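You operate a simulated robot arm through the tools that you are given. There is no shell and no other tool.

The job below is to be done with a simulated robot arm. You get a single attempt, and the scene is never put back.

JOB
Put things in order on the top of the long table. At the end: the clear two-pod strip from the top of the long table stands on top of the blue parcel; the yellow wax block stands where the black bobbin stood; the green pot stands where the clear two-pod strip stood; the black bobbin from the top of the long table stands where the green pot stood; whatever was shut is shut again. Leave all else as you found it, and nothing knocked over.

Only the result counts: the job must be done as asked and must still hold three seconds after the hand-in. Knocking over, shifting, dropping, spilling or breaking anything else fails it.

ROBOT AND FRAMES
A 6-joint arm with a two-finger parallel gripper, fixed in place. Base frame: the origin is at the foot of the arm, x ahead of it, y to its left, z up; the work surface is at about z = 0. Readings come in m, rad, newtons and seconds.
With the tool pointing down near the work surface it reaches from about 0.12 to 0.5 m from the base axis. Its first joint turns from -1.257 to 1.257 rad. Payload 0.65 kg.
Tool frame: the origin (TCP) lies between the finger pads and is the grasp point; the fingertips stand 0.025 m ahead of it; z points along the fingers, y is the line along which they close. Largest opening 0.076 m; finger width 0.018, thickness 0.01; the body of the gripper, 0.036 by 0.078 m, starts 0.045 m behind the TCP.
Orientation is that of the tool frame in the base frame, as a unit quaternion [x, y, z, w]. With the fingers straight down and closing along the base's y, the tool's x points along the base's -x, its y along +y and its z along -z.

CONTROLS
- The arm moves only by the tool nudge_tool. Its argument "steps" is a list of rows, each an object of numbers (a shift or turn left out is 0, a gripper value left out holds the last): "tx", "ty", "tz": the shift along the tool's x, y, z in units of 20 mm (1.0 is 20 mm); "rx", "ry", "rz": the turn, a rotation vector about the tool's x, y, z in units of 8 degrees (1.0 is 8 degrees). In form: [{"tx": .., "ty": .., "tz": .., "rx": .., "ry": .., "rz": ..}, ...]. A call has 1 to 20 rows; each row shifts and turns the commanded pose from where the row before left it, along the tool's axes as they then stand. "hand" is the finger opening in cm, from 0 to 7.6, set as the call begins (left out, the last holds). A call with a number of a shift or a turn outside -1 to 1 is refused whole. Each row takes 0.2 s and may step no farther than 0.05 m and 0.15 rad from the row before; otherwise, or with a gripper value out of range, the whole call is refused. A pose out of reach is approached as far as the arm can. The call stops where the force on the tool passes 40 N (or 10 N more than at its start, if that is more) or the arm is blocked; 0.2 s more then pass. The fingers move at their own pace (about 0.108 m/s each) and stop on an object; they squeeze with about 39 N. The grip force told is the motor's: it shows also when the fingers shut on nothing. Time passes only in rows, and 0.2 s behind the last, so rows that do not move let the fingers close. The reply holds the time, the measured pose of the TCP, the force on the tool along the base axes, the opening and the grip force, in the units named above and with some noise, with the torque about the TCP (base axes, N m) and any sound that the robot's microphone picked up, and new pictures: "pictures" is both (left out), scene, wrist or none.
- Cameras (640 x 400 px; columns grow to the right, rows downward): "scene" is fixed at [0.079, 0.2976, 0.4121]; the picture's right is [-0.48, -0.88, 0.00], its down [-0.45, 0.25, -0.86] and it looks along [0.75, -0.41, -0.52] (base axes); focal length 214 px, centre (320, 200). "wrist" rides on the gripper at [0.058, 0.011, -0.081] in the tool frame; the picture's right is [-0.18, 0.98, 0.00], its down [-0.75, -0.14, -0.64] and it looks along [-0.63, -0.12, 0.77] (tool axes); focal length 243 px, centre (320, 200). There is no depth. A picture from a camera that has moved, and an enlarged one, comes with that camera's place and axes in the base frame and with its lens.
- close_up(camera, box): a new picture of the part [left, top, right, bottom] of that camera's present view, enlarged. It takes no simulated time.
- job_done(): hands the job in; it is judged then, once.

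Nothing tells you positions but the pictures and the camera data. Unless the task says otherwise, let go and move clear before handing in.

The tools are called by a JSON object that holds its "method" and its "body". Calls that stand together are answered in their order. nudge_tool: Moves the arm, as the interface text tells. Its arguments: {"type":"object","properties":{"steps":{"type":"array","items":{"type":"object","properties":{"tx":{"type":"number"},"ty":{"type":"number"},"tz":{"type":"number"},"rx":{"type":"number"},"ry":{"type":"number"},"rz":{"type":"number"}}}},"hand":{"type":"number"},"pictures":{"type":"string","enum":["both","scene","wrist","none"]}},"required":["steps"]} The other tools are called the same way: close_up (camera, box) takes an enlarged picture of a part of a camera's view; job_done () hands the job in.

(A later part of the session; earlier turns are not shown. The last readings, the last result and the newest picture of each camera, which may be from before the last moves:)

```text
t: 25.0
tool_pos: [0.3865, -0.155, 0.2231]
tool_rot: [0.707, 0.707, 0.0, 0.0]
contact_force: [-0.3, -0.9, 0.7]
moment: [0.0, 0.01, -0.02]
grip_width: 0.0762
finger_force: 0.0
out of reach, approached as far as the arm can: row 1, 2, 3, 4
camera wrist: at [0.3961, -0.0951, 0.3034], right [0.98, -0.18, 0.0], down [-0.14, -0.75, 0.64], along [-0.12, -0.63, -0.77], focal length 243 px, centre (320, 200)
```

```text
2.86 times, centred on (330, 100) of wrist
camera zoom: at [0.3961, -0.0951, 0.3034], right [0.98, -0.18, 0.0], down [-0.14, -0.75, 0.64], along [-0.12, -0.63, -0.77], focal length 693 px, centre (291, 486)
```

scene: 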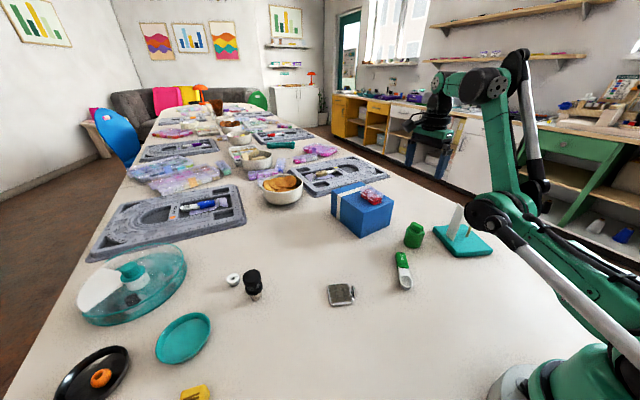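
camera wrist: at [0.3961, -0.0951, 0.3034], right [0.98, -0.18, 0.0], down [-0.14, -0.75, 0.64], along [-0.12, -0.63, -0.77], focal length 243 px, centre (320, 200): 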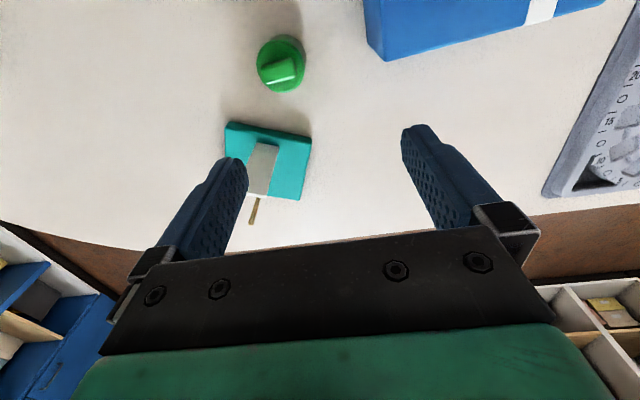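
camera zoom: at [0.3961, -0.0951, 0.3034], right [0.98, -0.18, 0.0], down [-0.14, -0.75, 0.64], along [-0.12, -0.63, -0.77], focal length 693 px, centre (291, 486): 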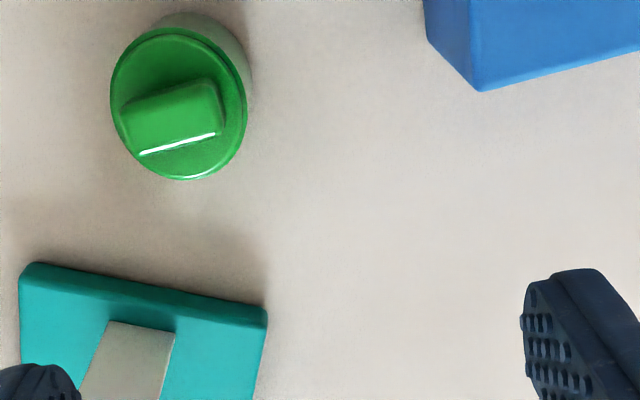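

The 90° yaw seems to hit a wrist limit on this side of the table. I'll turn back by 45° while high up and see where the arm settles.

{"method": "nudge_tool", "body": {"steps": [{"rz": -1}, {"rz": -1}, {"rz": -1}, {"rz": -1}, {"rz": -1}, {"rz": -0.625}, {}], "pictures": "both"}}

```text
t: 26.6
tool_pos: [0.385, -0.1547, 0.2236]
tool_rot: [0.382, 0.924, 0.0, 0.0]
contact_force: [0.8, 0.0, 0.6]
moment: [0.03, -0.01, -0.02]
grip_width: 0.076
finger_force: 0.1
camera wrist: at [0.3507, -0.105, 0.304], right [0.82, 0.57, 0.0], down [0.43, -0.63, 0.64], along [0.36, -0.53, -0.77], focal length 243 px, centre (320, 200)
```

scene: 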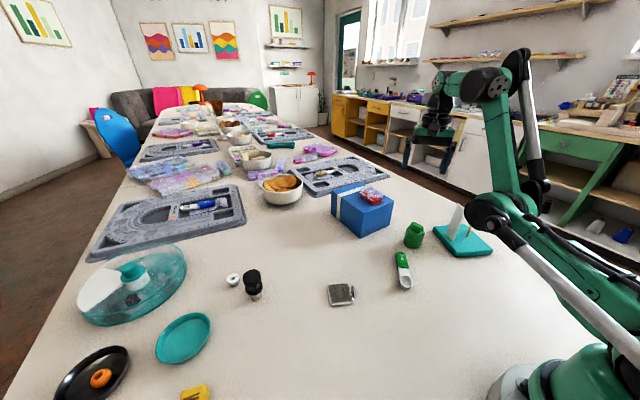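
wrist: 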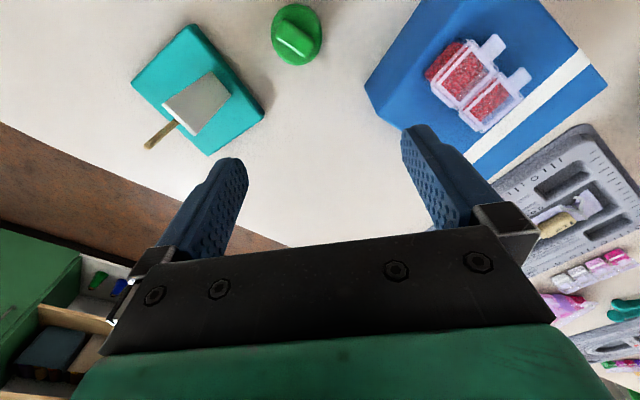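

The arm tracks again at 45° yaw. Now I'll move over the pot at about (0.348, -0.140) and descend to 0.15.

{"method": "nudge_tool", "body": {"steps": [{"tx": 0.9, "ty": -0.4}, {"tx": 0.93, "ty": -0.39}, {"tz": 1}, {"tz": 1}, {"tz": 1}, {"tz": 0.6}, {}], "pictures": "both"}}

{"method": "close_up", "body": {"camera": "wrist", "box": [220, 30, 440, 170]}}

```text
t: 28.2
tool_pos: [0.3643, -0.1449, 0.236]
tool_rot: [0.382, 0.924, 0.0, 0.0]
contact_force: [0.5, -0.4, 0.2]
moment: [0.01, -0.02, -0.02]
grip_width: 0.076
finger_force: 0.2
out of reach, approached as far as the arm can: row 1, 2, 3, 4, 5, 6
camera wrist: at [0.3306, -0.0962, 0.3176], right [0.83, 0.56, 0.0], down [0.43, -0.63, 0.64], along [0.36, -0.53, -0.77], focal length 243 px, centre (320, 200)
```

scene: 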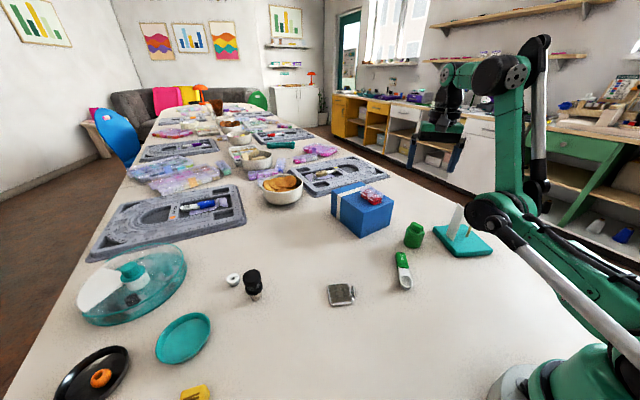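
wrist: 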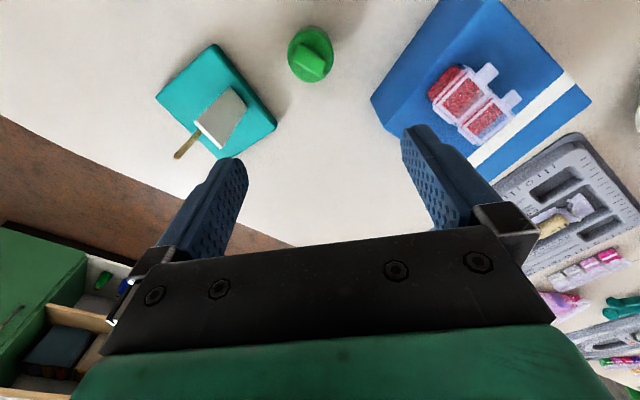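

```text
2.86 times, centred on (330, 100) of wrist
camera zoom: at [0.3306, -0.0962, 0.3176], right [0.83, 0.56, 0.0], down [0.43, -0.63, 0.64], along [0.36, -0.53, -0.77], focal length 693 px, centre (291, 486)
```

zoom: 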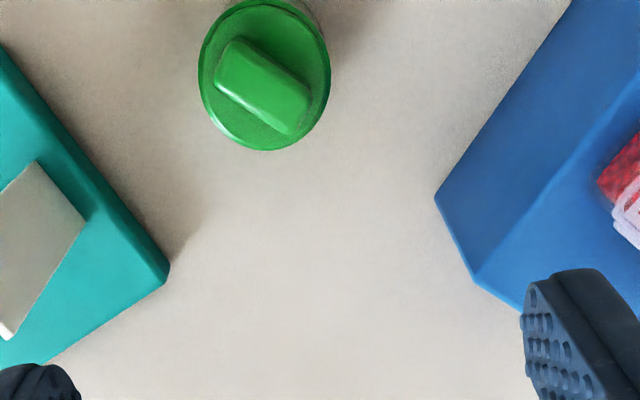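

The arm's elbow seems to have flipped to an elbow-low posture when I lifted at full stretch, which blocks it from coming inward. I'll stretch out and up in free space until it is straight, then come down so the elbow bends the right way again.

{"method": "nudge_tool", "body": {"steps": [{"tx": -0.9, "ty": 0.39, "tz": -0.7}, {"tx": -0.9, "ty": 0.39, "tz": -0.7}, {"tx": -0.5, "ty": 0.2, "tz": -0.4}, {"tx": -0.5, "ty": 0.2, "tz": -0.4}, {}], "pictures": "scene"}}

```text
t: 29.4
tool_pos: [0.3986, -0.1597, 0.2628]
tool_rot: [0.383, 0.924, 0.0, -0.001]
contact_force: [-0.3, 0.2, 0.6]
moment: [-0.01, 0.02, 0.0]
grip_width: 0.0761
finger_force: 0.0
out of reach, approached as far as the arm can: row 3, 4
```

scene: 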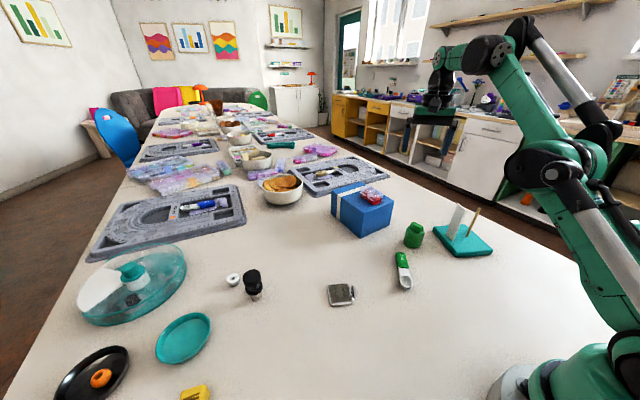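

{"method": "nudge_tool", "body": {"steps": [{"tz": 0.4}, {"tz": 0.4}, {"tz": 0.4}, {}], "pictures": "scene"}}

```text
t: 30.4
tool_pos: [0.3999, -0.1585, 0.2399]
tool_rot: [0.382, 0.924, 0.0, 0.001]
contact_force: [0.3, 0.6, -0.6]
moment: [0.02, -0.04, 0.01]
grip_width: 0.0759
finger_force: 0.0
```

scene: 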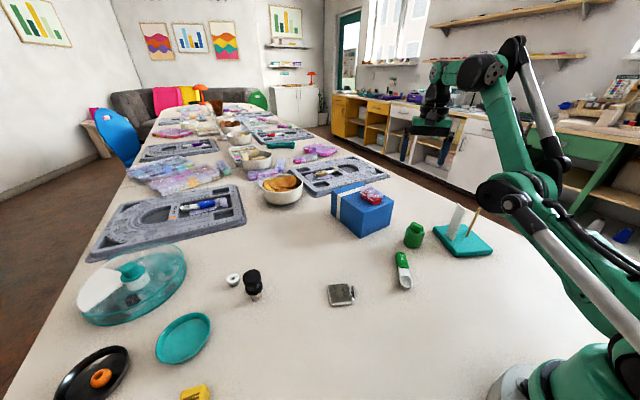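

Still elbow-low. I'll align the tool with the arm plane so that I can use a small tool-pitch motion at full stretch to bias the elbow upward.

{"method": "nudge_tool", "body": {"steps": [{"rz": -1}, {"rz": -1}, {"rz": -0.92}, {"tx": -0.4, "tz": -0.5}, {"tx": -0.3, "tz": -0.4}, {"tx": -0.15, "tz": -0.15}, {"tx": -0.15, "tz": -0.15}, {"tx": -0.15, "tz": -0.15}, {}], "pictures": "scene"}}

```text
t: 32.4
tool_pos: [0.4077, -0.162, 0.2521]
tool_rot: [0.189, 0.982, -0.001, 0.0]
contact_force: [-0.3, 0.7, 0.3]
moment: [-0.01, -0.01, 0.01]
grip_width: 0.076
finger_force: 0.1
out of reach, approached as far as the arm can: row 5, 6, 7, 8
```

scene: 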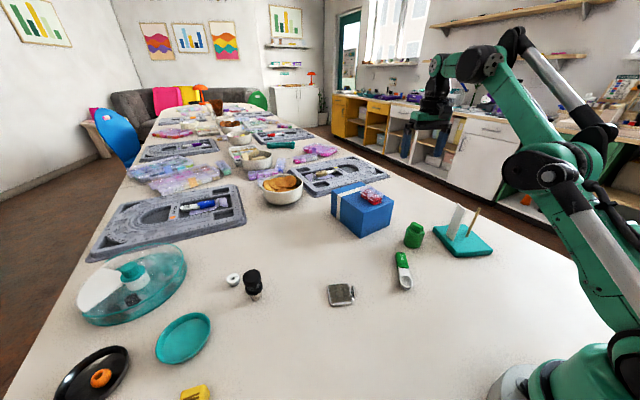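

{"method": "nudge_tool", "body": {"steps": [{"ry": 0.716, "tx": 0.8, "tz": 0.5}, {"ry": 0.716, "tx": 0.8, "tz": 0.5}, {"ry": 0.716, "tx": 0.8, "tz": 0.5}, {"ry": 0.716, "tx": 0.84, "tz": 0.54}, {"ry": 0.716, "tx": 1.0, "tz": 0.8}, {}], "pictures": "scene"}}

```text
t: 33.5
tool_pos: [0.3405, -0.1367, 0.2222]
tool_rot: [0.186, 0.961, 0.038, -0.202]
contact_force: [14.2, 2.9, -15.0]
moment: [-0.59, 1.15, -0.4]
grip_width: 0.0762
finger_force: 0.1
out of reach, approached as far as the arm can: row 5
stopped in row 5: the force on the tool passed its limit at 93 N (the readings are from after the stop); the commanded pose is now the measured one
```

scene: 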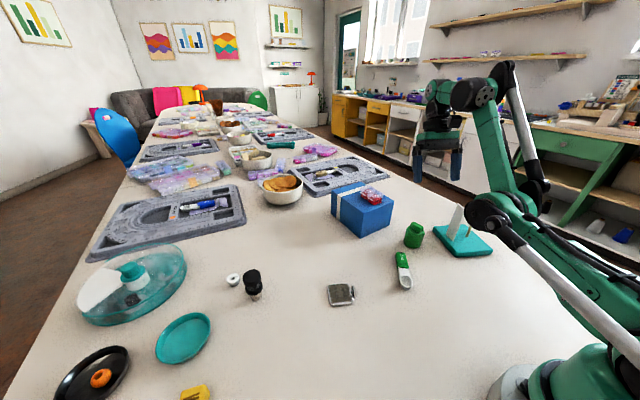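

The gripper touched the arm's own forearm while tilted, and nothing on the table was near it. I'll tilt back out to vertical.

{"method": "nudge_tool", "body": {"steps": [{"ry": -0.716, "tx": -0.7, "tz": -0.5}, {"ry": -0.716, "tx": -0.7, "tz": -0.5}, {"ry": -0.716, "tx": -0.7, "tz": -0.5}, {"ry": -0.716, "tx": -0.7, "tz": -0.5}, {}], "pictures": "both"}}

```text
t: 34.7
tool_pos: [0.399, -0.159, 0.2475]
tool_rot: [0.188, 0.982, 0.001, -0.008]
contact_force: [-0.6, 0.5, 0.1]
moment: [0.02, 0.01, 0.01]
grip_width: 0.0759
finger_force: 0.1
camera wrist: at [0.3496, -0.1279, 0.3284], right [0.53, 0.85, 0.0], down [0.66, -0.41, 0.63], along [0.53, -0.34, -0.78], focal length 243 px, centre (320, 200)
```

scene: 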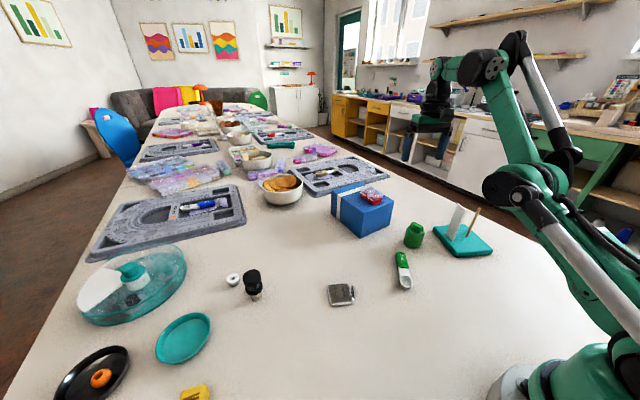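
wrist: 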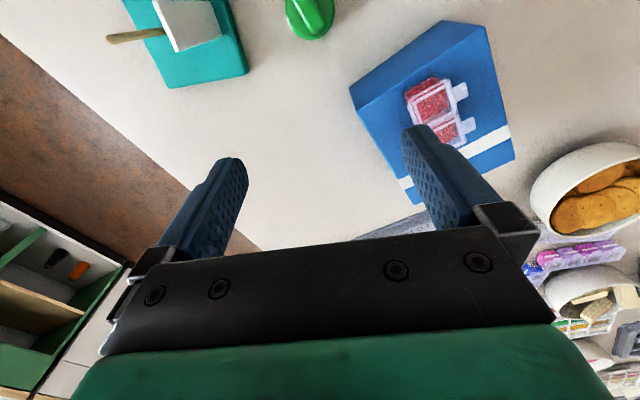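

{"method": "nudge_tool", "body": {"steps": [{"tx": -0.93, "tz": 0.37}, {"tx": -0.93, "tz": 0.37}, {"tx": -0.93, "tz": 0.37}, {"tx": -0.93, "tz": 0.37}, {}], "pictures": "scene"}}

```text
t: 35.9
tool_pos: [0.4232, -0.1693, 0.2164]
tool_rot: [0.188, 0.982, 0.001, -0.007]
contact_force: [0.3, 0.4, 1.1]
moment: [0.0, -0.03, 0.02]
grip_width: 0.0757
finger_force: 0.1
out of reach, approached as far as the arm can: row 1, 2, 3, 4
```

scene: 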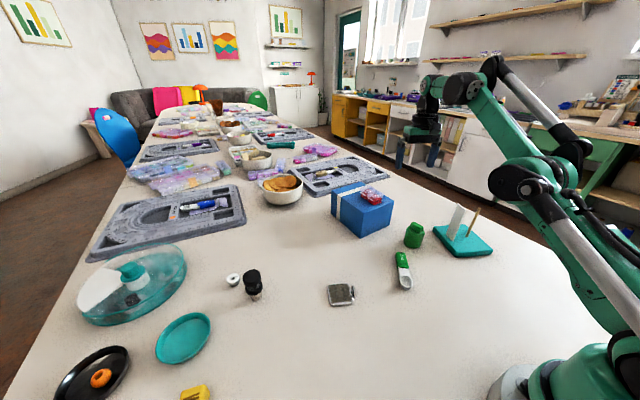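

{"method": "nudge_tool", "body": {"steps": [{"tx": 0.3, "tz": 0.93}, {"tx": 0.3, "tz": 0.93}, {}], "pictures": "scene"}}

```text
t: 36.7
tool_pos: [0.4183, -0.1676, 0.1867]
tool_rot: [0.188, 0.982, 0.002, -0.008]
contact_force: [-0.4, 0.4, -0.2]
moment: [-0.02, 0.02, 0.0]
grip_width: 0.0759
finger_force: 0.1
out of reach, approached as far as the arm can: row 2
```

scene: 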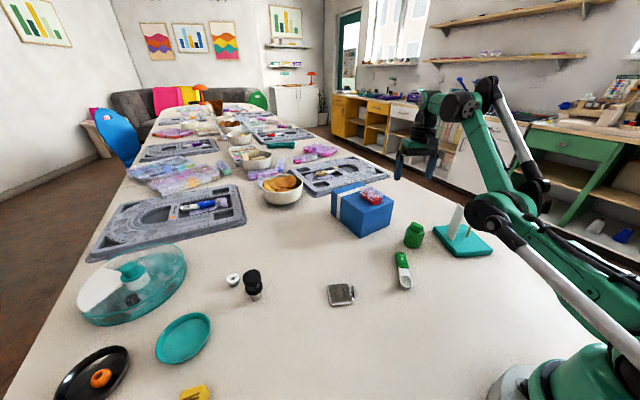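

{"method": "nudge_tool", "body": {"steps": [{"tx": -1, "tz": -1}, {"tx": -1, "tz": -1}, {"tx": -1, "tz": -0.5}, {"tx": -1, "tz": -0.5}, {"tx": -1, "tz": -0.5}, {"tx": -1, "tz": -0.5}, {"tx": -0.3, "tz": 1}, {"tz": 1}, {"tz": 0.5}, {}], "pictures": "scene"}}

```text
t: 38.9
tool_pos: [0.4395, -0.1757, 0.1508]
tool_rot: [0.188, 0.982, 0.001, -0.01]
contact_force: [0.3, -0.7, -0.9]
moment: [-0.02, -0.02, -0.01]
grip_width: 0.0761
finger_force: 0.1
out of reach, approached as far as the arm can: row 1, 2, 3, 4, 5, 6, 9
```

scene: 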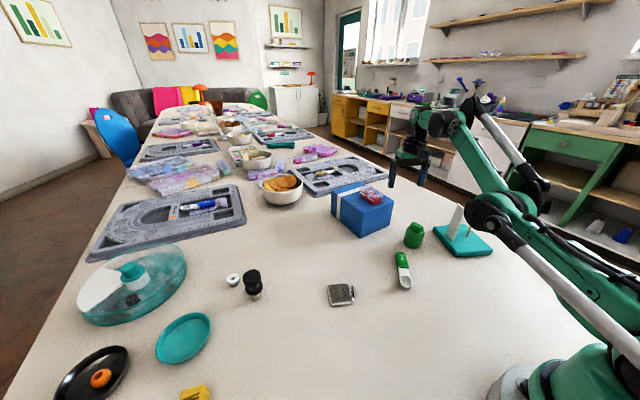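

The stuck poses all share the shoulder's lowest position, so the cure is to follow that limit down to where the arm is straight and low. I'll go up, swing to the empty table area near (0.47, 0.12), and do it there, clear of everything.

{"method": "nudge_tool", "body": {"steps": [{"tx": 0.35, "tz": -0.93}, {"tx": 0.35, "tz": -0.93}, {"tx": 0.35, "tz": -0.93}, {"tx": 0.35, "tz": -0.93}, {"ty": 1, "rz": -0.322, "tx": 0.03}, {"ty": 1, "rz": -0.322, "tx": 0.03}, {"ty": 1, "rz": -0.322, "tx": 0.03}, {"ty": 1, "rz": -0.322, "tx": 0.03}, {"ty": 1, "rz": -0.322, "tx": 0.03}, {"ty": 1, "rz": -0.322, "tx": 0.03}, {"ty": 1, "rz": -0.322, "tx": 0.03}, {"ty": 1, "rz": -0.322, "tx": 0.03}, {"ty": 1, "rz": -0.322, "tx": 0.03}, {"ty": 1, "rz": -0.322, "tx": 0.03}, {"ty": 1, "rz": -0.322, "tx": 0.03}, {"ty": 1, "rz": -0.322, "tx": 0.03}, {"ty": 1, "rz": -0.322, "tx": 0.03}, {"ty": 1, "rz": -0.322, "tx": 0.03}, {}], "pictures": "both"}}

```text
t: 42.9
tool_pos: [0.4296, 0.1094, 0.226]
tool_rot: [-0.126, 0.992, 0.005, -0.008]
contact_force: [-1.0, 0.5, 0.2]
moment: [0.0, 0.01, -0.01]
grip_width: 0.0762
finger_force: 0.1
camera wrist: at [0.3717, 0.1062, 0.3092], right [-0.07, 1.0, 0.01], down [0.77, 0.05, 0.63], along [0.63, 0.05, -0.78], focal length 243 px, centre (320, 200)
```

scene: 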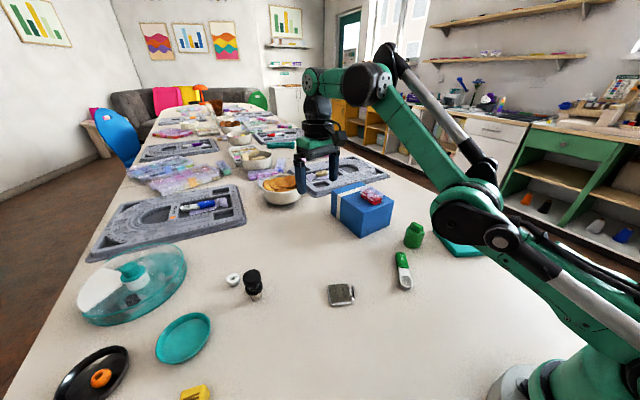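
wrist: 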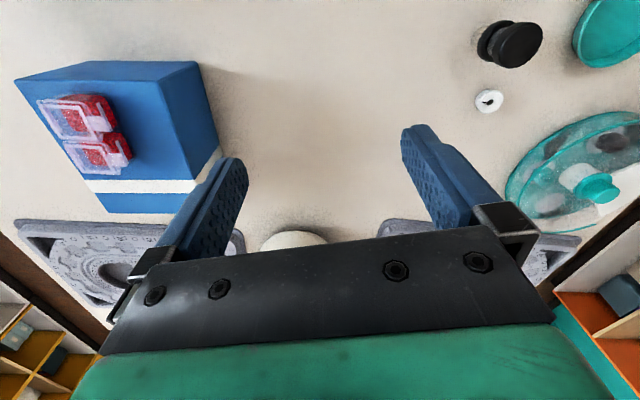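

{"method": "nudge_tool", "body": {"steps": [{"tx": -0.45, "tz": 1}, {"tx": -0.5, "tz": 1}, {"tx": -0.45, "tz": 1}, {"tx": -0.3, "tz": 0.8}, {"tx": -0.35, "tz": 0.8}, {}], "pictures": "scene"}}

```text
t: 44.3
tool_pos: [0.4699, 0.121, 0.1349]
tool_rot: [-0.125, 0.992, 0.004, -0.007]
contact_force: [0.4, 0.1, 1.1]
moment: [0.0, 0.01, 0.01]
grip_width: 0.076
finger_force: 0.1
```

scene: 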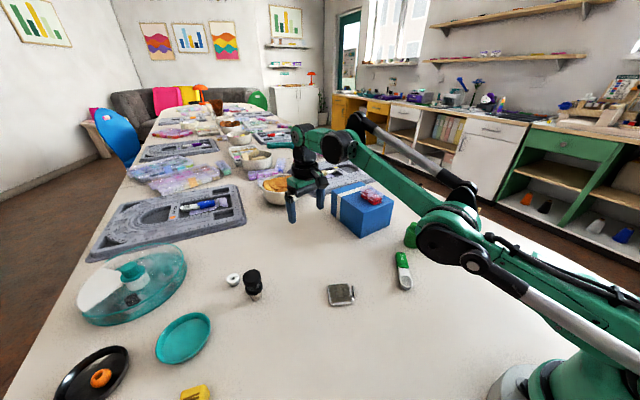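

{"method": "nudge_tool", "body": {"steps": [{"tx": -0.15, "tz": 0.8}, {"tx": -0.1, "tz": 0.8}, {"tz": 0.8}, {"tx": 0.1, "tz": 0.8}, {}], "pictures": "scene"}}

```text
t: 45.5
tool_pos: [0.4752, 0.1236, 0.0715]
tool_rot: [-0.126, 0.992, 0.004, -0.008]
contact_force: [0.3, -0.2, 0.3]
moment: [0.0, -0.02, -0.04]
grip_width: 0.076
finger_force: 0.1
out of reach, approached as far as the arm can: row 3
```

scene: 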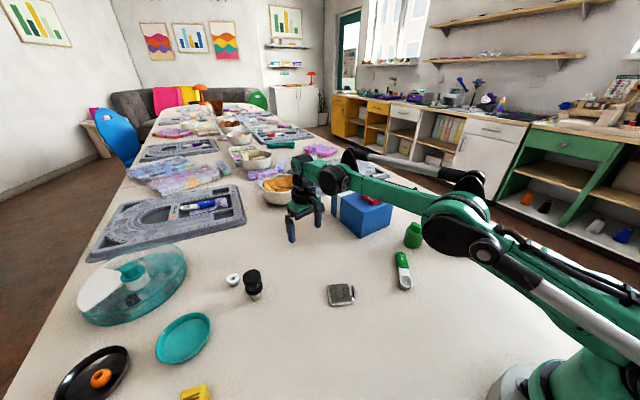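

{"method": "nudge_tool", "body": {"steps": [{"tx": 0.5, "tz": 0.5}, {"tx": 0.8}, {"tx": 1}, {"tx": 1, "tz": -0.5}, {}], "pictures": "scene"}}

```text
t: 46.7
tool_pos: [0.4113, 0.1075, 0.0721]
tool_rot: [-0.125, 0.992, 0.004, -0.007]
contact_force: [-0.9, 0.2, 0.9]
moment: [0.0, -0.02, 0.0]
grip_width: 0.076
finger_force: 0.1
```

scene: 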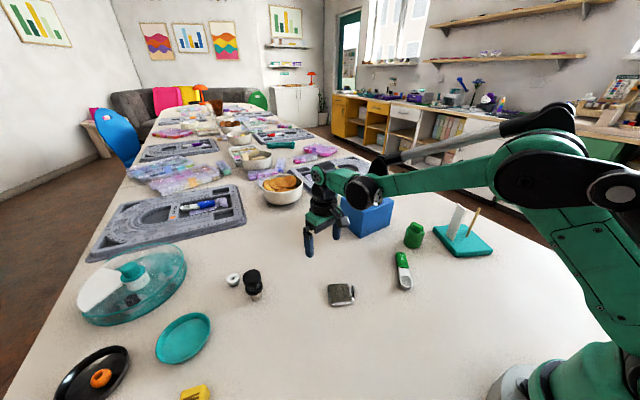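

The elbow is back up and the arm can come inward again. From now on I'll stay off full stretch when high. Next I'll go over the pot, tool aligned with the arm plane, at z ≈ 0.16.

{"method": "nudge_tool", "body": {"steps": [{"tx": 0.5, "tz": -0.88, "ry": -0.1}, {"tx": 0.5, "tz": -0.88}, {"tx": 0.5, "tz": -0.88}, {"tx": 0.5, "tz": -0.88}, {"tx": 0.5, "tz": -0.88}, {"ty": -1, "rz": 0.381, "tx": 0.027}, {"ty": -1, "rz": 0.381, "tx": 0.027}, {"ty": -1, "rz": 0.381, "tx": 0.027}, {"ty": -1, "rz": 0.381, "tx": 0.027}, {"ty": -1, "rz": 0.381, "tx": 0.027}, {"ty": -1, "rz": 0.381, "tx": 0.027}, {"ty": -1, "rz": 0.381, "tx": 0.027}, {"ty": -1, "rz": 0.381, "tx": 0.027}, {"ty": -1, "rz": 0.381, "tx": 0.027}, {"ty": -1, "rz": 0.381, "tx": 0.027}, {"ty": -1, "rz": 0.381, "tx": 0.027}, {"ty": -1, "rz": 0.381, "tx": 0.027}, {}], "pictures": "both"}}

{"method": "close_up", "body": {"camera": "wrist", "box": [220, 30, 440, 170]}}

```text
t: 50.5
tool_pos: [0.3482, -0.1426, 0.1586]
tool_rot: [0.192, 0.981, 0.004, -0.002]
contact_force: [0.4, -0.5, -0.1]
moment: [-0.01, 0.02, -0.01]
grip_width: 0.076
finger_force: 0.2
camera wrist: at [0.2975, -0.1102, 0.2394], right [0.54, 0.84, 0.01], down [0.65, -0.42, 0.64], along [0.54, -0.34, -0.77], focal length 243 px, centre (320, 200)
```

scene: 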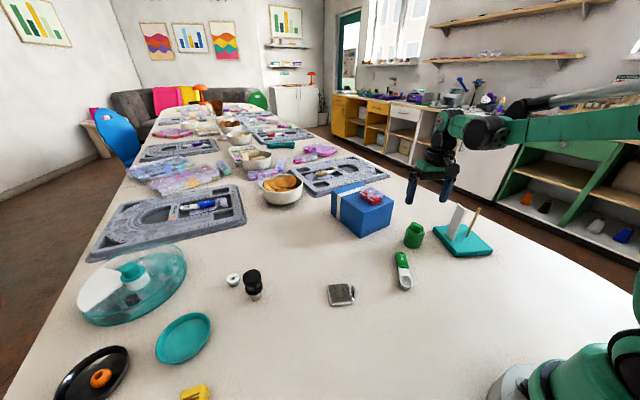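
wrist: 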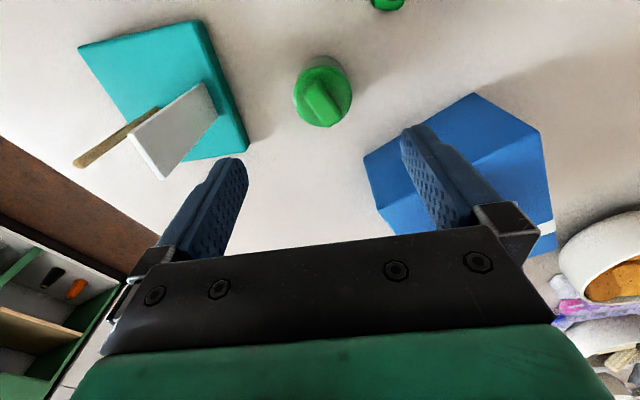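

```text
2.86 times, centred on (330, 100) of wrist
camera zoom: at [0.2975, -0.1102, 0.2394], right [0.54, 0.84, 0.01], down [0.65, -0.42, 0.64], along [0.54, -0.34, -0.77], focal length 693 px, centre (291, 486)
```

zoom: 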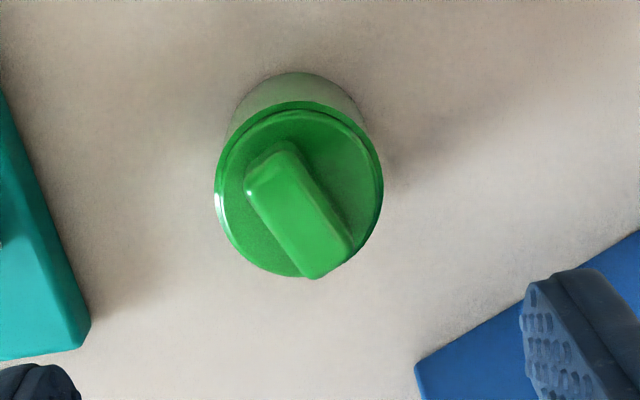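

{"method": "close_up", "body": {"camera": "scene", "box": [390, 210, 440, 255]}}

{"method": "close_up", "body": {"camera": "wrist", "box": [280, 45, 370, 135]}}

```text
8.89 times, centred on (415, 232) of scene
camera zoom: at [0.079, 0.2976, 0.4121], right [-0.48, -0.88, 0.0], down [-0.45, 0.25, -0.86], along [0.75, -0.41, -0.52], focal length 1906 px, centre (-524, -89)
```

zoom: 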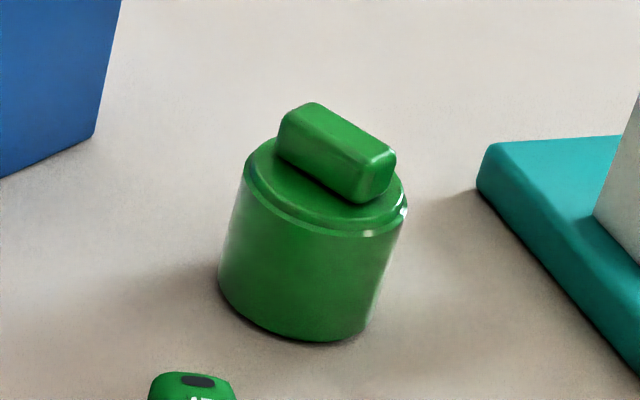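

```text
4.44 times, centred on (325, 90) of wrist
camera zoom: at [0.2975, -0.1102, 0.2394], right [0.54, 0.84, 0.01], down [0.65, -0.42, 0.64], along [0.54, -0.34, -0.77], focal length 1078 px, centre (298, 689)
```

zoom: 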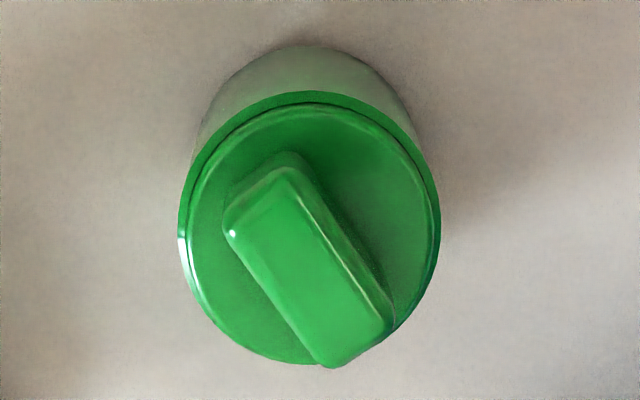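

The pot is a straight cylinder about 45 mm wide with a bar handle, centred near (0.3485, -0.138). I'll fine-align and descend around it.

{"method": "nudge_tool", "body": {"steps": [{"ty": 0.2, "tx": 0.05, "tz": 0.8}, {"tz": 1}, {"tz": 1}, {"tz": 1}, {}], "pictures": "both"}}

{"method": "close_up", "body": {"camera": "scene", "box": [360, 180, 480, 270]}}

```text
t: 51.7
tool_pos: [0.3481, -0.1369, 0.0827]
tool_rot: [0.193, 0.981, 0.004, -0.002]
contact_force: [-0.8, 0.1, -0.3]
moment: [0.02, 0.0, -0.03]
grip_width: 0.0759
finger_force: 0.0
camera wrist: at [0.2982, -0.1056, 0.1637], right [0.54, 0.84, 0.01], down [0.65, -0.42, 0.64], along [0.54, -0.34, -0.77], focal length 243 px, centre (320, 200)
```

scene: 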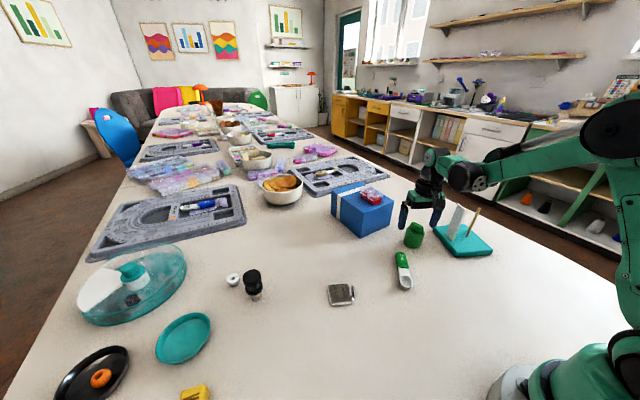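
wrist: 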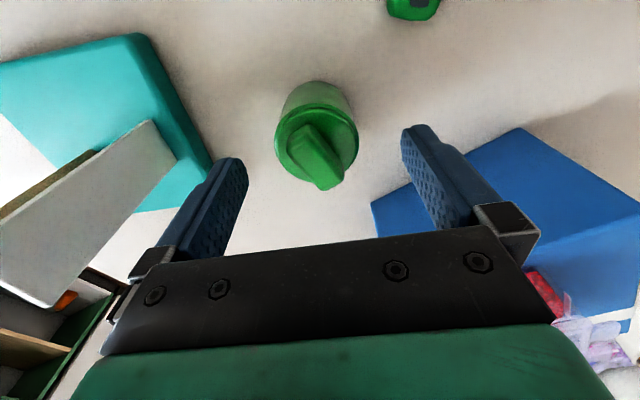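

```text
4.44 times, centred on (420, 225) of scene
camera zoom: at [0.079, 0.2976, 0.4121], right [-0.48, -0.88, 0.0], down [-0.45, 0.25, -0.86], along [0.75, -0.41, -0.52], focal length 953 px, centre (-124, 89)
```

zoom: 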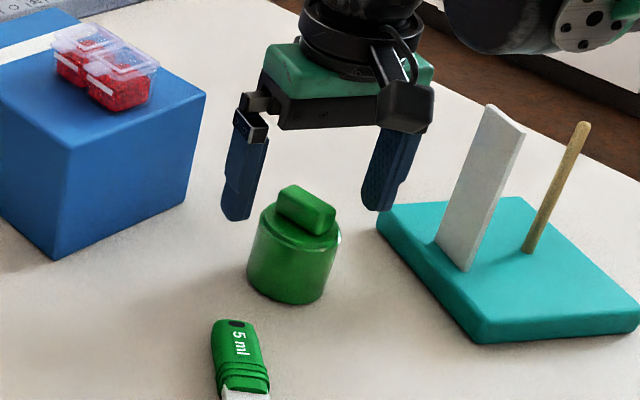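

{"method": "nudge_tool", "body": {"steps": [{"tz": 0.8}, {"tz": 0.8}, {"tz": 0.83}, {}], "pictures": "both"}}

{"method": "close_up", "body": {"camera": "scene", "box": [360, 180, 480, 270]}}

```text
t: 52.7
tool_pos: [0.3492, -0.1377, 0.0335]
tool_rot: [0.193, 0.981, 0.004, -0.003]
contact_force: [0.0, -0.2, -0.3]
moment: [0.0, -0.02, 0.03]
grip_width: 0.076
finger_force: 0.1
camera wrist: at [0.2978, -0.1051, 0.1152], right [0.54, 0.84, 0.01], down [0.65, -0.42, 0.64], along [0.54, -0.34, -0.77], focal length 243 px, centre (320, 200)
```

scene: 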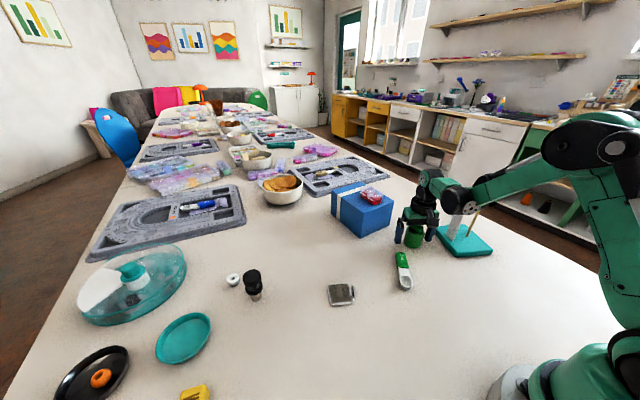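
wrist: 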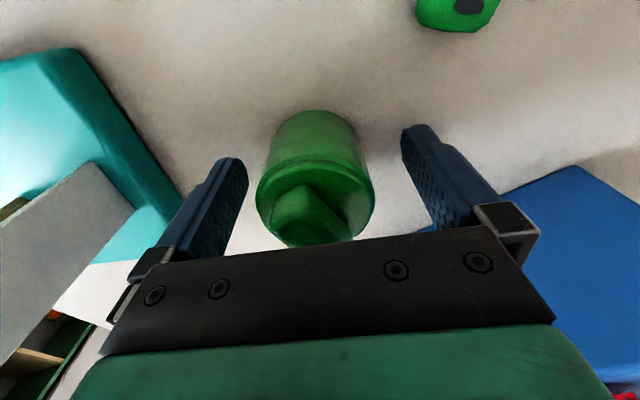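

```text
4.44 times, centred on (420, 225) of scene
camera zoom: at [0.079, 0.2976, 0.4121], right [-0.48, -0.88, 0.0], down [-0.45, 0.25, -0.86], along [0.75, -0.41, -0.52], focal length 953 px, centre (-124, 89)
```

zoom: 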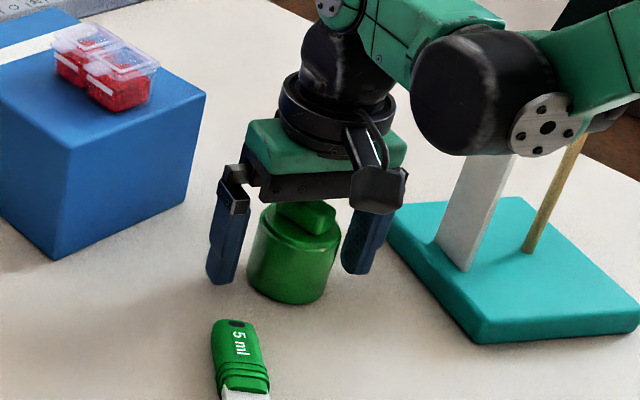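

{"method": "nudge_tool", "body": {"steps": [{}, {}, {}], "hand": 3.8, "pictures": "wrist"}}

```text
t: 53.5
tool_pos: [0.3492, -0.1368, 0.034]
tool_rot: [0.192, 0.981, 0.003, -0.003]
contact_force: [-0.9, -0.6, -0.6]
moment: [-0.02, 0.04, -0.01]
grip_width: 0.0421
finger_force: 38.6
heard: snap
camera wrist: at [0.2978, -0.105, 0.1154], right [0.54, 0.84, 0.01], down [0.65, -0.42, 0.64], along [0.54, -0.34, -0.77], focal length 243 px, centre (320, 200)
```

wrist: 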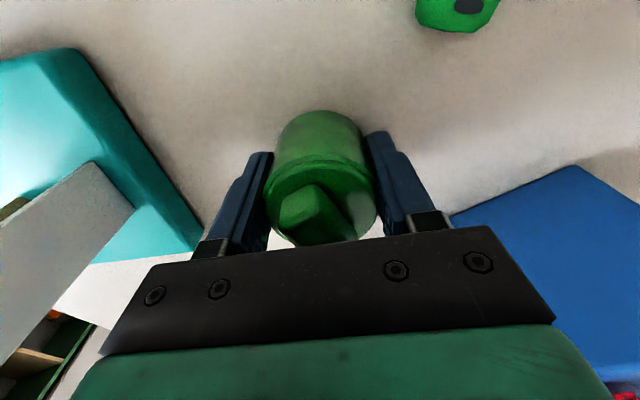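

I heard a snap as the fingers closed on the pot. I'll look closely before doing anything else.

{"method": "close_up", "body": {"camera": "wrist", "box": [240, 95, 400, 260]}}

{"method": "close_up", "body": {"camera": "scene", "box": [380, 190, 460, 260]}}

{"method": "close_up", "body": {"camera": "scene", "box": [320, 160, 420, 250]}}

```text
2.42 times, centred on (320, 178) of wrist
camera zoom: at [0.2978, -0.105, 0.1154], right [0.54, 0.84, 0.01], down [0.65, -0.42, 0.64], along [0.54, -0.34, -0.77], focal length 588 px, centre (320, 254)
```

zoom: 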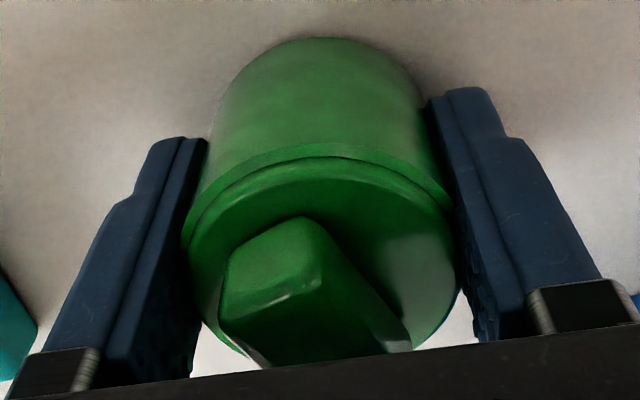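

```text
5.71 times, centred on (420, 225) of scene
camera zoom: at [0.079, 0.2976, 0.4121], right [-0.48, -0.88, 0.0], down [-0.45, 0.25, -0.86], along [0.75, -0.41, -0.52], focal length 1226 px, centre (-251, 57)
```

zoom: 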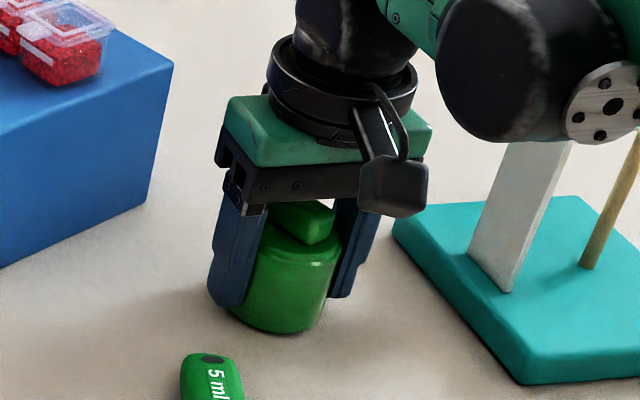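

```text
4.44 times, centred on (370, 205) of scene
camera zoom: at [0.079, 0.2976, 0.4121], right [-0.48, -0.88, 0.0], down [-0.45, 0.25, -0.86], along [0.75, -0.41, -0.52], focal length 953 px, centre (98, 178)
```

zoom: 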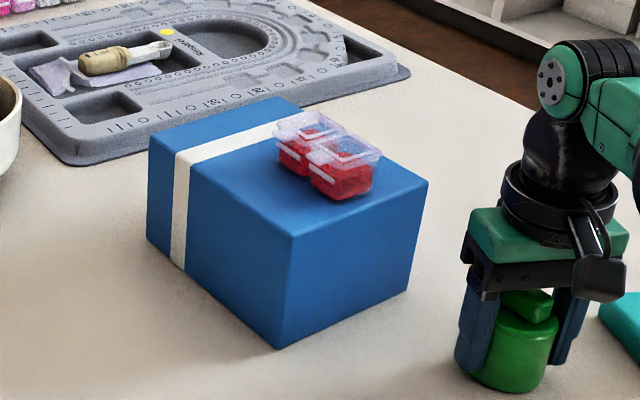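

The pot looks whole and the other items are unchanged. I'll lift a few millimetres gently and check again.

{"method": "nudge_tool", "body": {"steps": [{"tz": -0.3}, {"tz": -0.5}, {"tz": -0.5}, {}], "pictures": "both"}}

{"method": "close_up", "body": {"camera": "scene", "box": [380, 180, 460, 260]}}

{"method": "close_up", "body": {"camera": "wrist", "box": [240, 95, 400, 260]}}

```text
t: 54.5
tool_pos: [0.3483, -0.1375, 0.0598]
tool_rot: [0.193, 0.981, 0.004, -0.002]
contact_force: [0.8, -0.8, -0.8]
moment: [0.02, -0.01, -0.01]
grip_width: 0.0418
finger_force: 39.0
camera wrist: at [0.2981, -0.1049, 0.1414], right [0.54, 0.84, 0.01], down [0.65, -0.42, 0.64], along [0.54, -0.34, -0.77], focal length 243 px, centre (320, 200)
```

scene: 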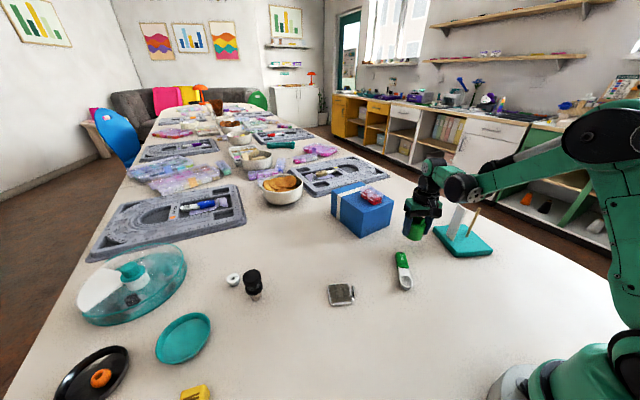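
wrist: 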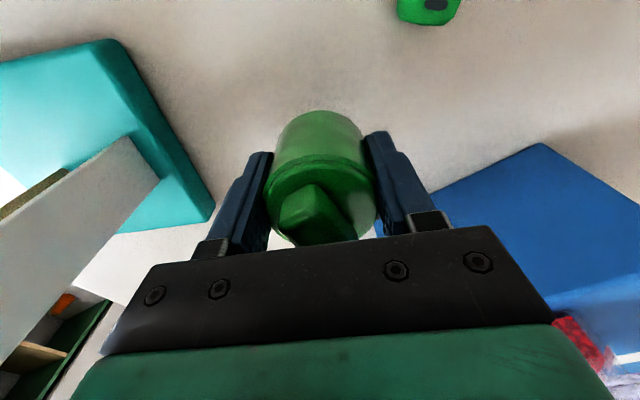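

```text
5.00 times, centred on (420, 220) of scene
camera zoom: at [0.079, 0.2976, 0.4121], right [-0.48, -0.88, 0.0], down [-0.45, 0.25, -0.86], along [0.75, -0.41, -0.52], focal length 1072 px, centre (-180, 100)
```

zoom: 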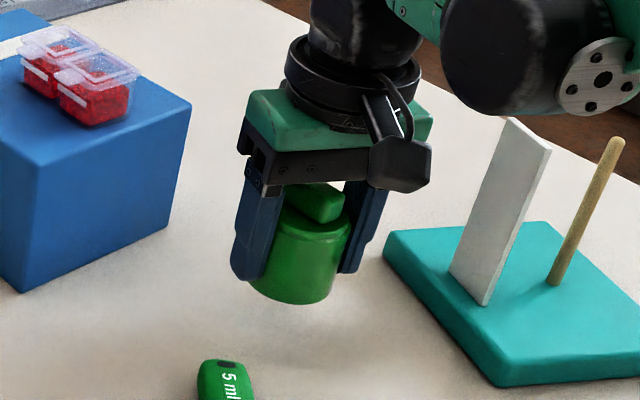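

```text
2.42 times, centred on (320, 178) of wrist
camera zoom: at [0.2981, -0.1049, 0.1414], right [0.54, 0.84, 0.01], down [0.65, -0.42, 0.64], along [0.54, -0.34, -0.77], focal length 588 px, centre (320, 254)
```

zoom: 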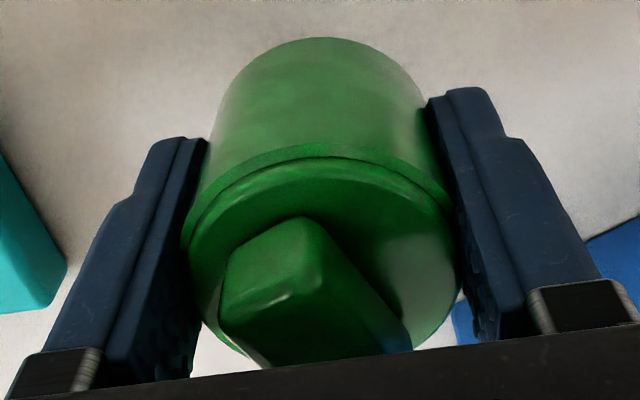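

The pot came up whole and sits centred in the grip. Its old spot is recorded as about (0.3495, -0.1375). Now I'll raise it and swing around to the strip's old spot.

{"method": "nudge_tool", "body": {"steps": [{"tz": -0.875}, {"tz": -0.875}, {"tz": -0.875}, {"tz": -0.875}, {"ty": 0.6, "rz": -0.231, "tx": 0.016}, {"ty": 1, "rz": -0.385, "tx": 0.027}, {"ty": 1, "rz": -0.385, "tx": 0.027}, {"ty": 1, "rz": -0.385, "tx": 0.027}, {"ty": 1, "rz": -0.385, "tx": 0.027}, {"ty": 1, "rz": -0.385, "tx": 0.027}, {"ty": 1, "rz": -0.385, "tx": 0.027}, {"ty": 1, "rz": -0.385, "tx": 0.027}, {"ty": 1, "rz": -0.385, "tx": 0.027}, {"ty": 1, "rz": -0.385, "tx": 0.027}, {"ty": 1, "rz": -0.385, "tx": 0.027}, {"ty": 1, "rz": -0.385, "tx": 0.027}, {}], "pictures": "scene"}}

```text
t: 58.1
tool_pos: [0.3655, 0.0897, 0.1324]
tool_rot: [-0.118, 0.993, 0.004, -0.001]
contact_force: [0.0, 0.3, -1.3]
moment: [0.02, -0.02, 0.03]
grip_width: 0.0423
finger_force: 39.6
```

scene: 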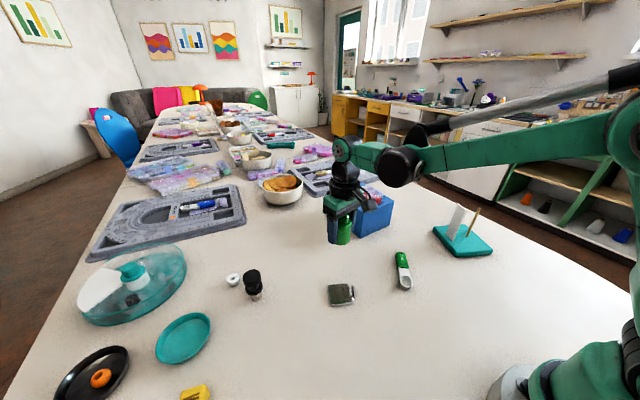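

{"method": "nudge_tool", "body": {"steps": [{"ty": 0.62, "rz": -0.237, "tx": 0.03}, {"ty": 1, "rz": -0.383, "tx": 0.05}, {"ty": 1, "rz": -0.383, "tx": 0.05}, {"ty": 1, "rz": -0.383, "tx": 0.05}, {"ty": 1, "rz": -0.383, "tx": 0.05}, {"ty": 1, "rz": -0.383, "tx": 0.05}, {"ty": 1, "rz": -0.383, "tx": 0.05}, {"ty": 1, "rz": -0.383, "tx": 0.05}, {"ty": 1, "rz": -0.383, "tx": 0.05}, {"ty": 1, "rz": -0.383, "tx": 0.05}, {"ty": 1, "rz": -0.383, "tx": 0.05}, {"ty": 0.5, "rz": -0.192, "tx": 0.02}, {}], "pictures": "both"}}

```text
t: 60.9
tool_pos: [0.2505, 0.2767, 0.1331]
tool_rot: [-0.404, 0.915, 0.006, 0.001]
contact_force: [-0.7, -0.4, -0.6]
moment: [0.01, 0.01, -0.01]
grip_width: 0.042
finger_force: 39.3
camera wrist: at [0.2021, 0.2403, 0.2142], right [-0.6, 0.8, 0.01], down [0.61, 0.46, 0.65], along [0.51, 0.39, -0.76], focal length 243 px, centre (320, 200)
```

scene: 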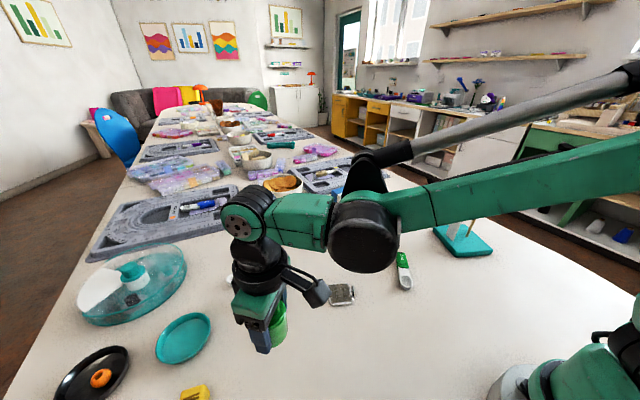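
wrist: 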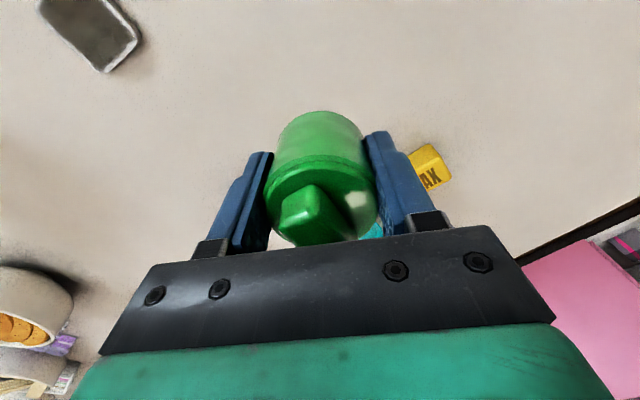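

{"method": "nudge_tool", "body": {"steps": [{"tx": 0.17, "tz": 0.8}, {"tz": 1}, {"tz": 1}, {"tz": 1}, {"tz": 0.8}, {}], "pictures": "both"}}

```text
t: 62.3
tool_pos: [0.2477, 0.2754, 0.0409]
tool_rot: [-0.404, 0.915, 0.004, 0.001]
contact_force: [-0.4, 0.0, -1.8]
moment: [0.0, 0.04, 0.02]
grip_width: 0.0423
finger_force: 39.1
camera wrist: at [0.1997, 0.2387, 0.1221], right [-0.6, 0.8, 0.01], down [0.61, 0.45, 0.65], along [0.51, 0.39, -0.76], focal length 243 px, centre (320, 200)
```

scene: 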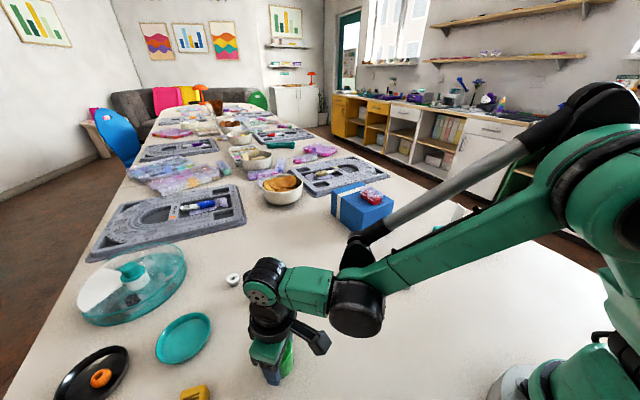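
wrist: 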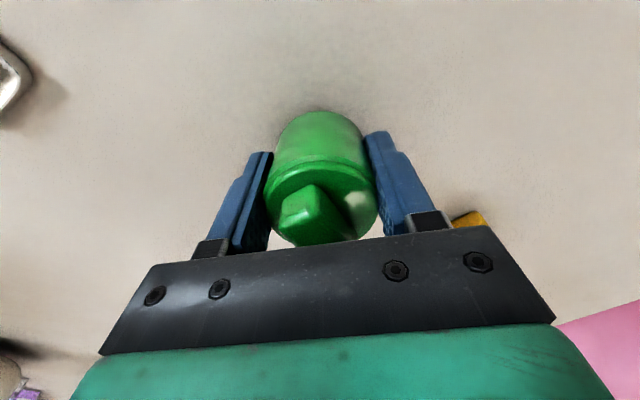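

Now I'll creep down until the pot touches the table.

{"method": "nudge_tool", "body": {"steps": [{"tz": 0.22}, {}], "pictures": "none"}}

{"method": "nudge_tool", "body": {"steps": [{"tz": 0.08}, {}], "pictures": "none"}}

```text
t: 62.9
tool_pos: [0.2469, 0.2761, 0.0367]
tool_rot: [-0.404, 0.915, 0.005, 0.001]
contact_force: [0.2, 0.9, -1.7]
moment: [0.01, -0.01, -0.01]
grip_width: 0.042
finger_force: 39.3
```

```text
t: 63.5
tool_pos: [0.2469, 0.275, 0.0357]
tool_rot: [-0.403, 0.915, 0.005, 0.0]
contact_force: [0.0, 0.0, -0.1]
moment: [0.05, -0.02, -0.03]
grip_width: 0.0421
finger_force: 38.6
```

{"method": "nudge_tool", "body": {"steps": [{"tz": 0.06}, {}], "pictures": "none"}}

```text
t: 64.1
tool_pos: [0.2481, 0.2735, 0.0333]
tool_rot: [-0.404, 0.915, 0.005, 0.0]
contact_force: [-0.3, 0.3, -0.9]
moment: [-0.02, 0.0, -0.03]
grip_width: 0.042
finger_force: 38.9
```

{"method": "nudge_tool", "body": {"steps": [{"tz": 0.05}, {}], "pictures": "none"}}

```text
t: 64.7
tool_pos: [0.2474, 0.2752, 0.0332]
tool_rot: [-0.403, 0.915, 0.005, 0.001]
contact_force: [-0.2, 0.0, 17.9]
moment: [-0.32, -0.03, 0.06]
grip_width: 0.0422
finger_force: 39.4
```

The pot has touched down. I'll relieve the pressure slightly and then release.

{"method": "nudge_tool", "body": {"steps": [{"tz": -0.035}, {}], "pictures": "none"}}

{"method": "nudge_tool", "body": {"steps": [{}, {}, {}], "hand": 7.4, "pictures": "both"}}

```text
t: 65.3
tool_pos: [0.2475, 0.2754, 0.0343]
tool_rot: [-0.404, 0.915, 0.006, 0.001]
contact_force: [-0.9, 0.3, -0.9]
moment: [0.01, 0.01, -0.01]
grip_width: 0.0421
finger_force: 39.0
```

```text
t: 66.1
tool_pos: [0.2482, 0.2745, 0.0343]
tool_rot: [-0.404, 0.915, 0.005, 0.001]
contact_force: [0.2, -0.6, 0.9]
moment: [-0.02, 0.01, -0.01]
grip_width: 0.0739
finger_force: 0.1
heard: snap
camera wrist: at [0.1996, 0.239, 0.1153], right [-0.6, 0.8, 0.01], down [0.61, 0.45, 0.65], along [0.51, 0.39, -0.76], focal length 243 px, centre (320, 200)
```

scene: 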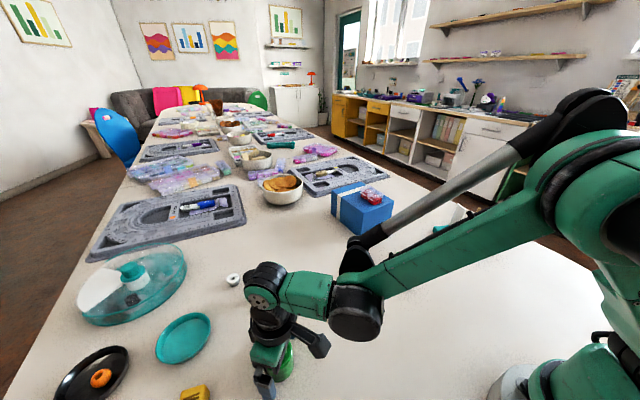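
wrist: 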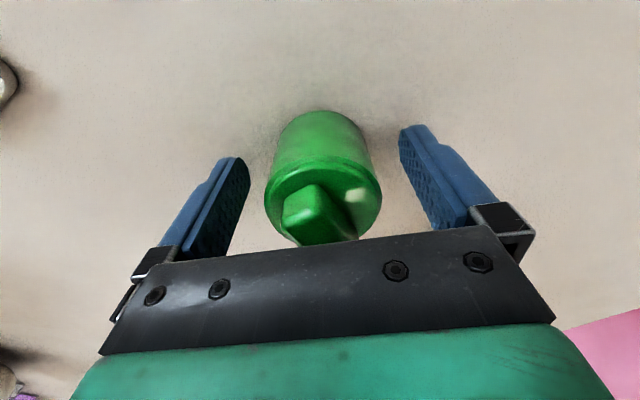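

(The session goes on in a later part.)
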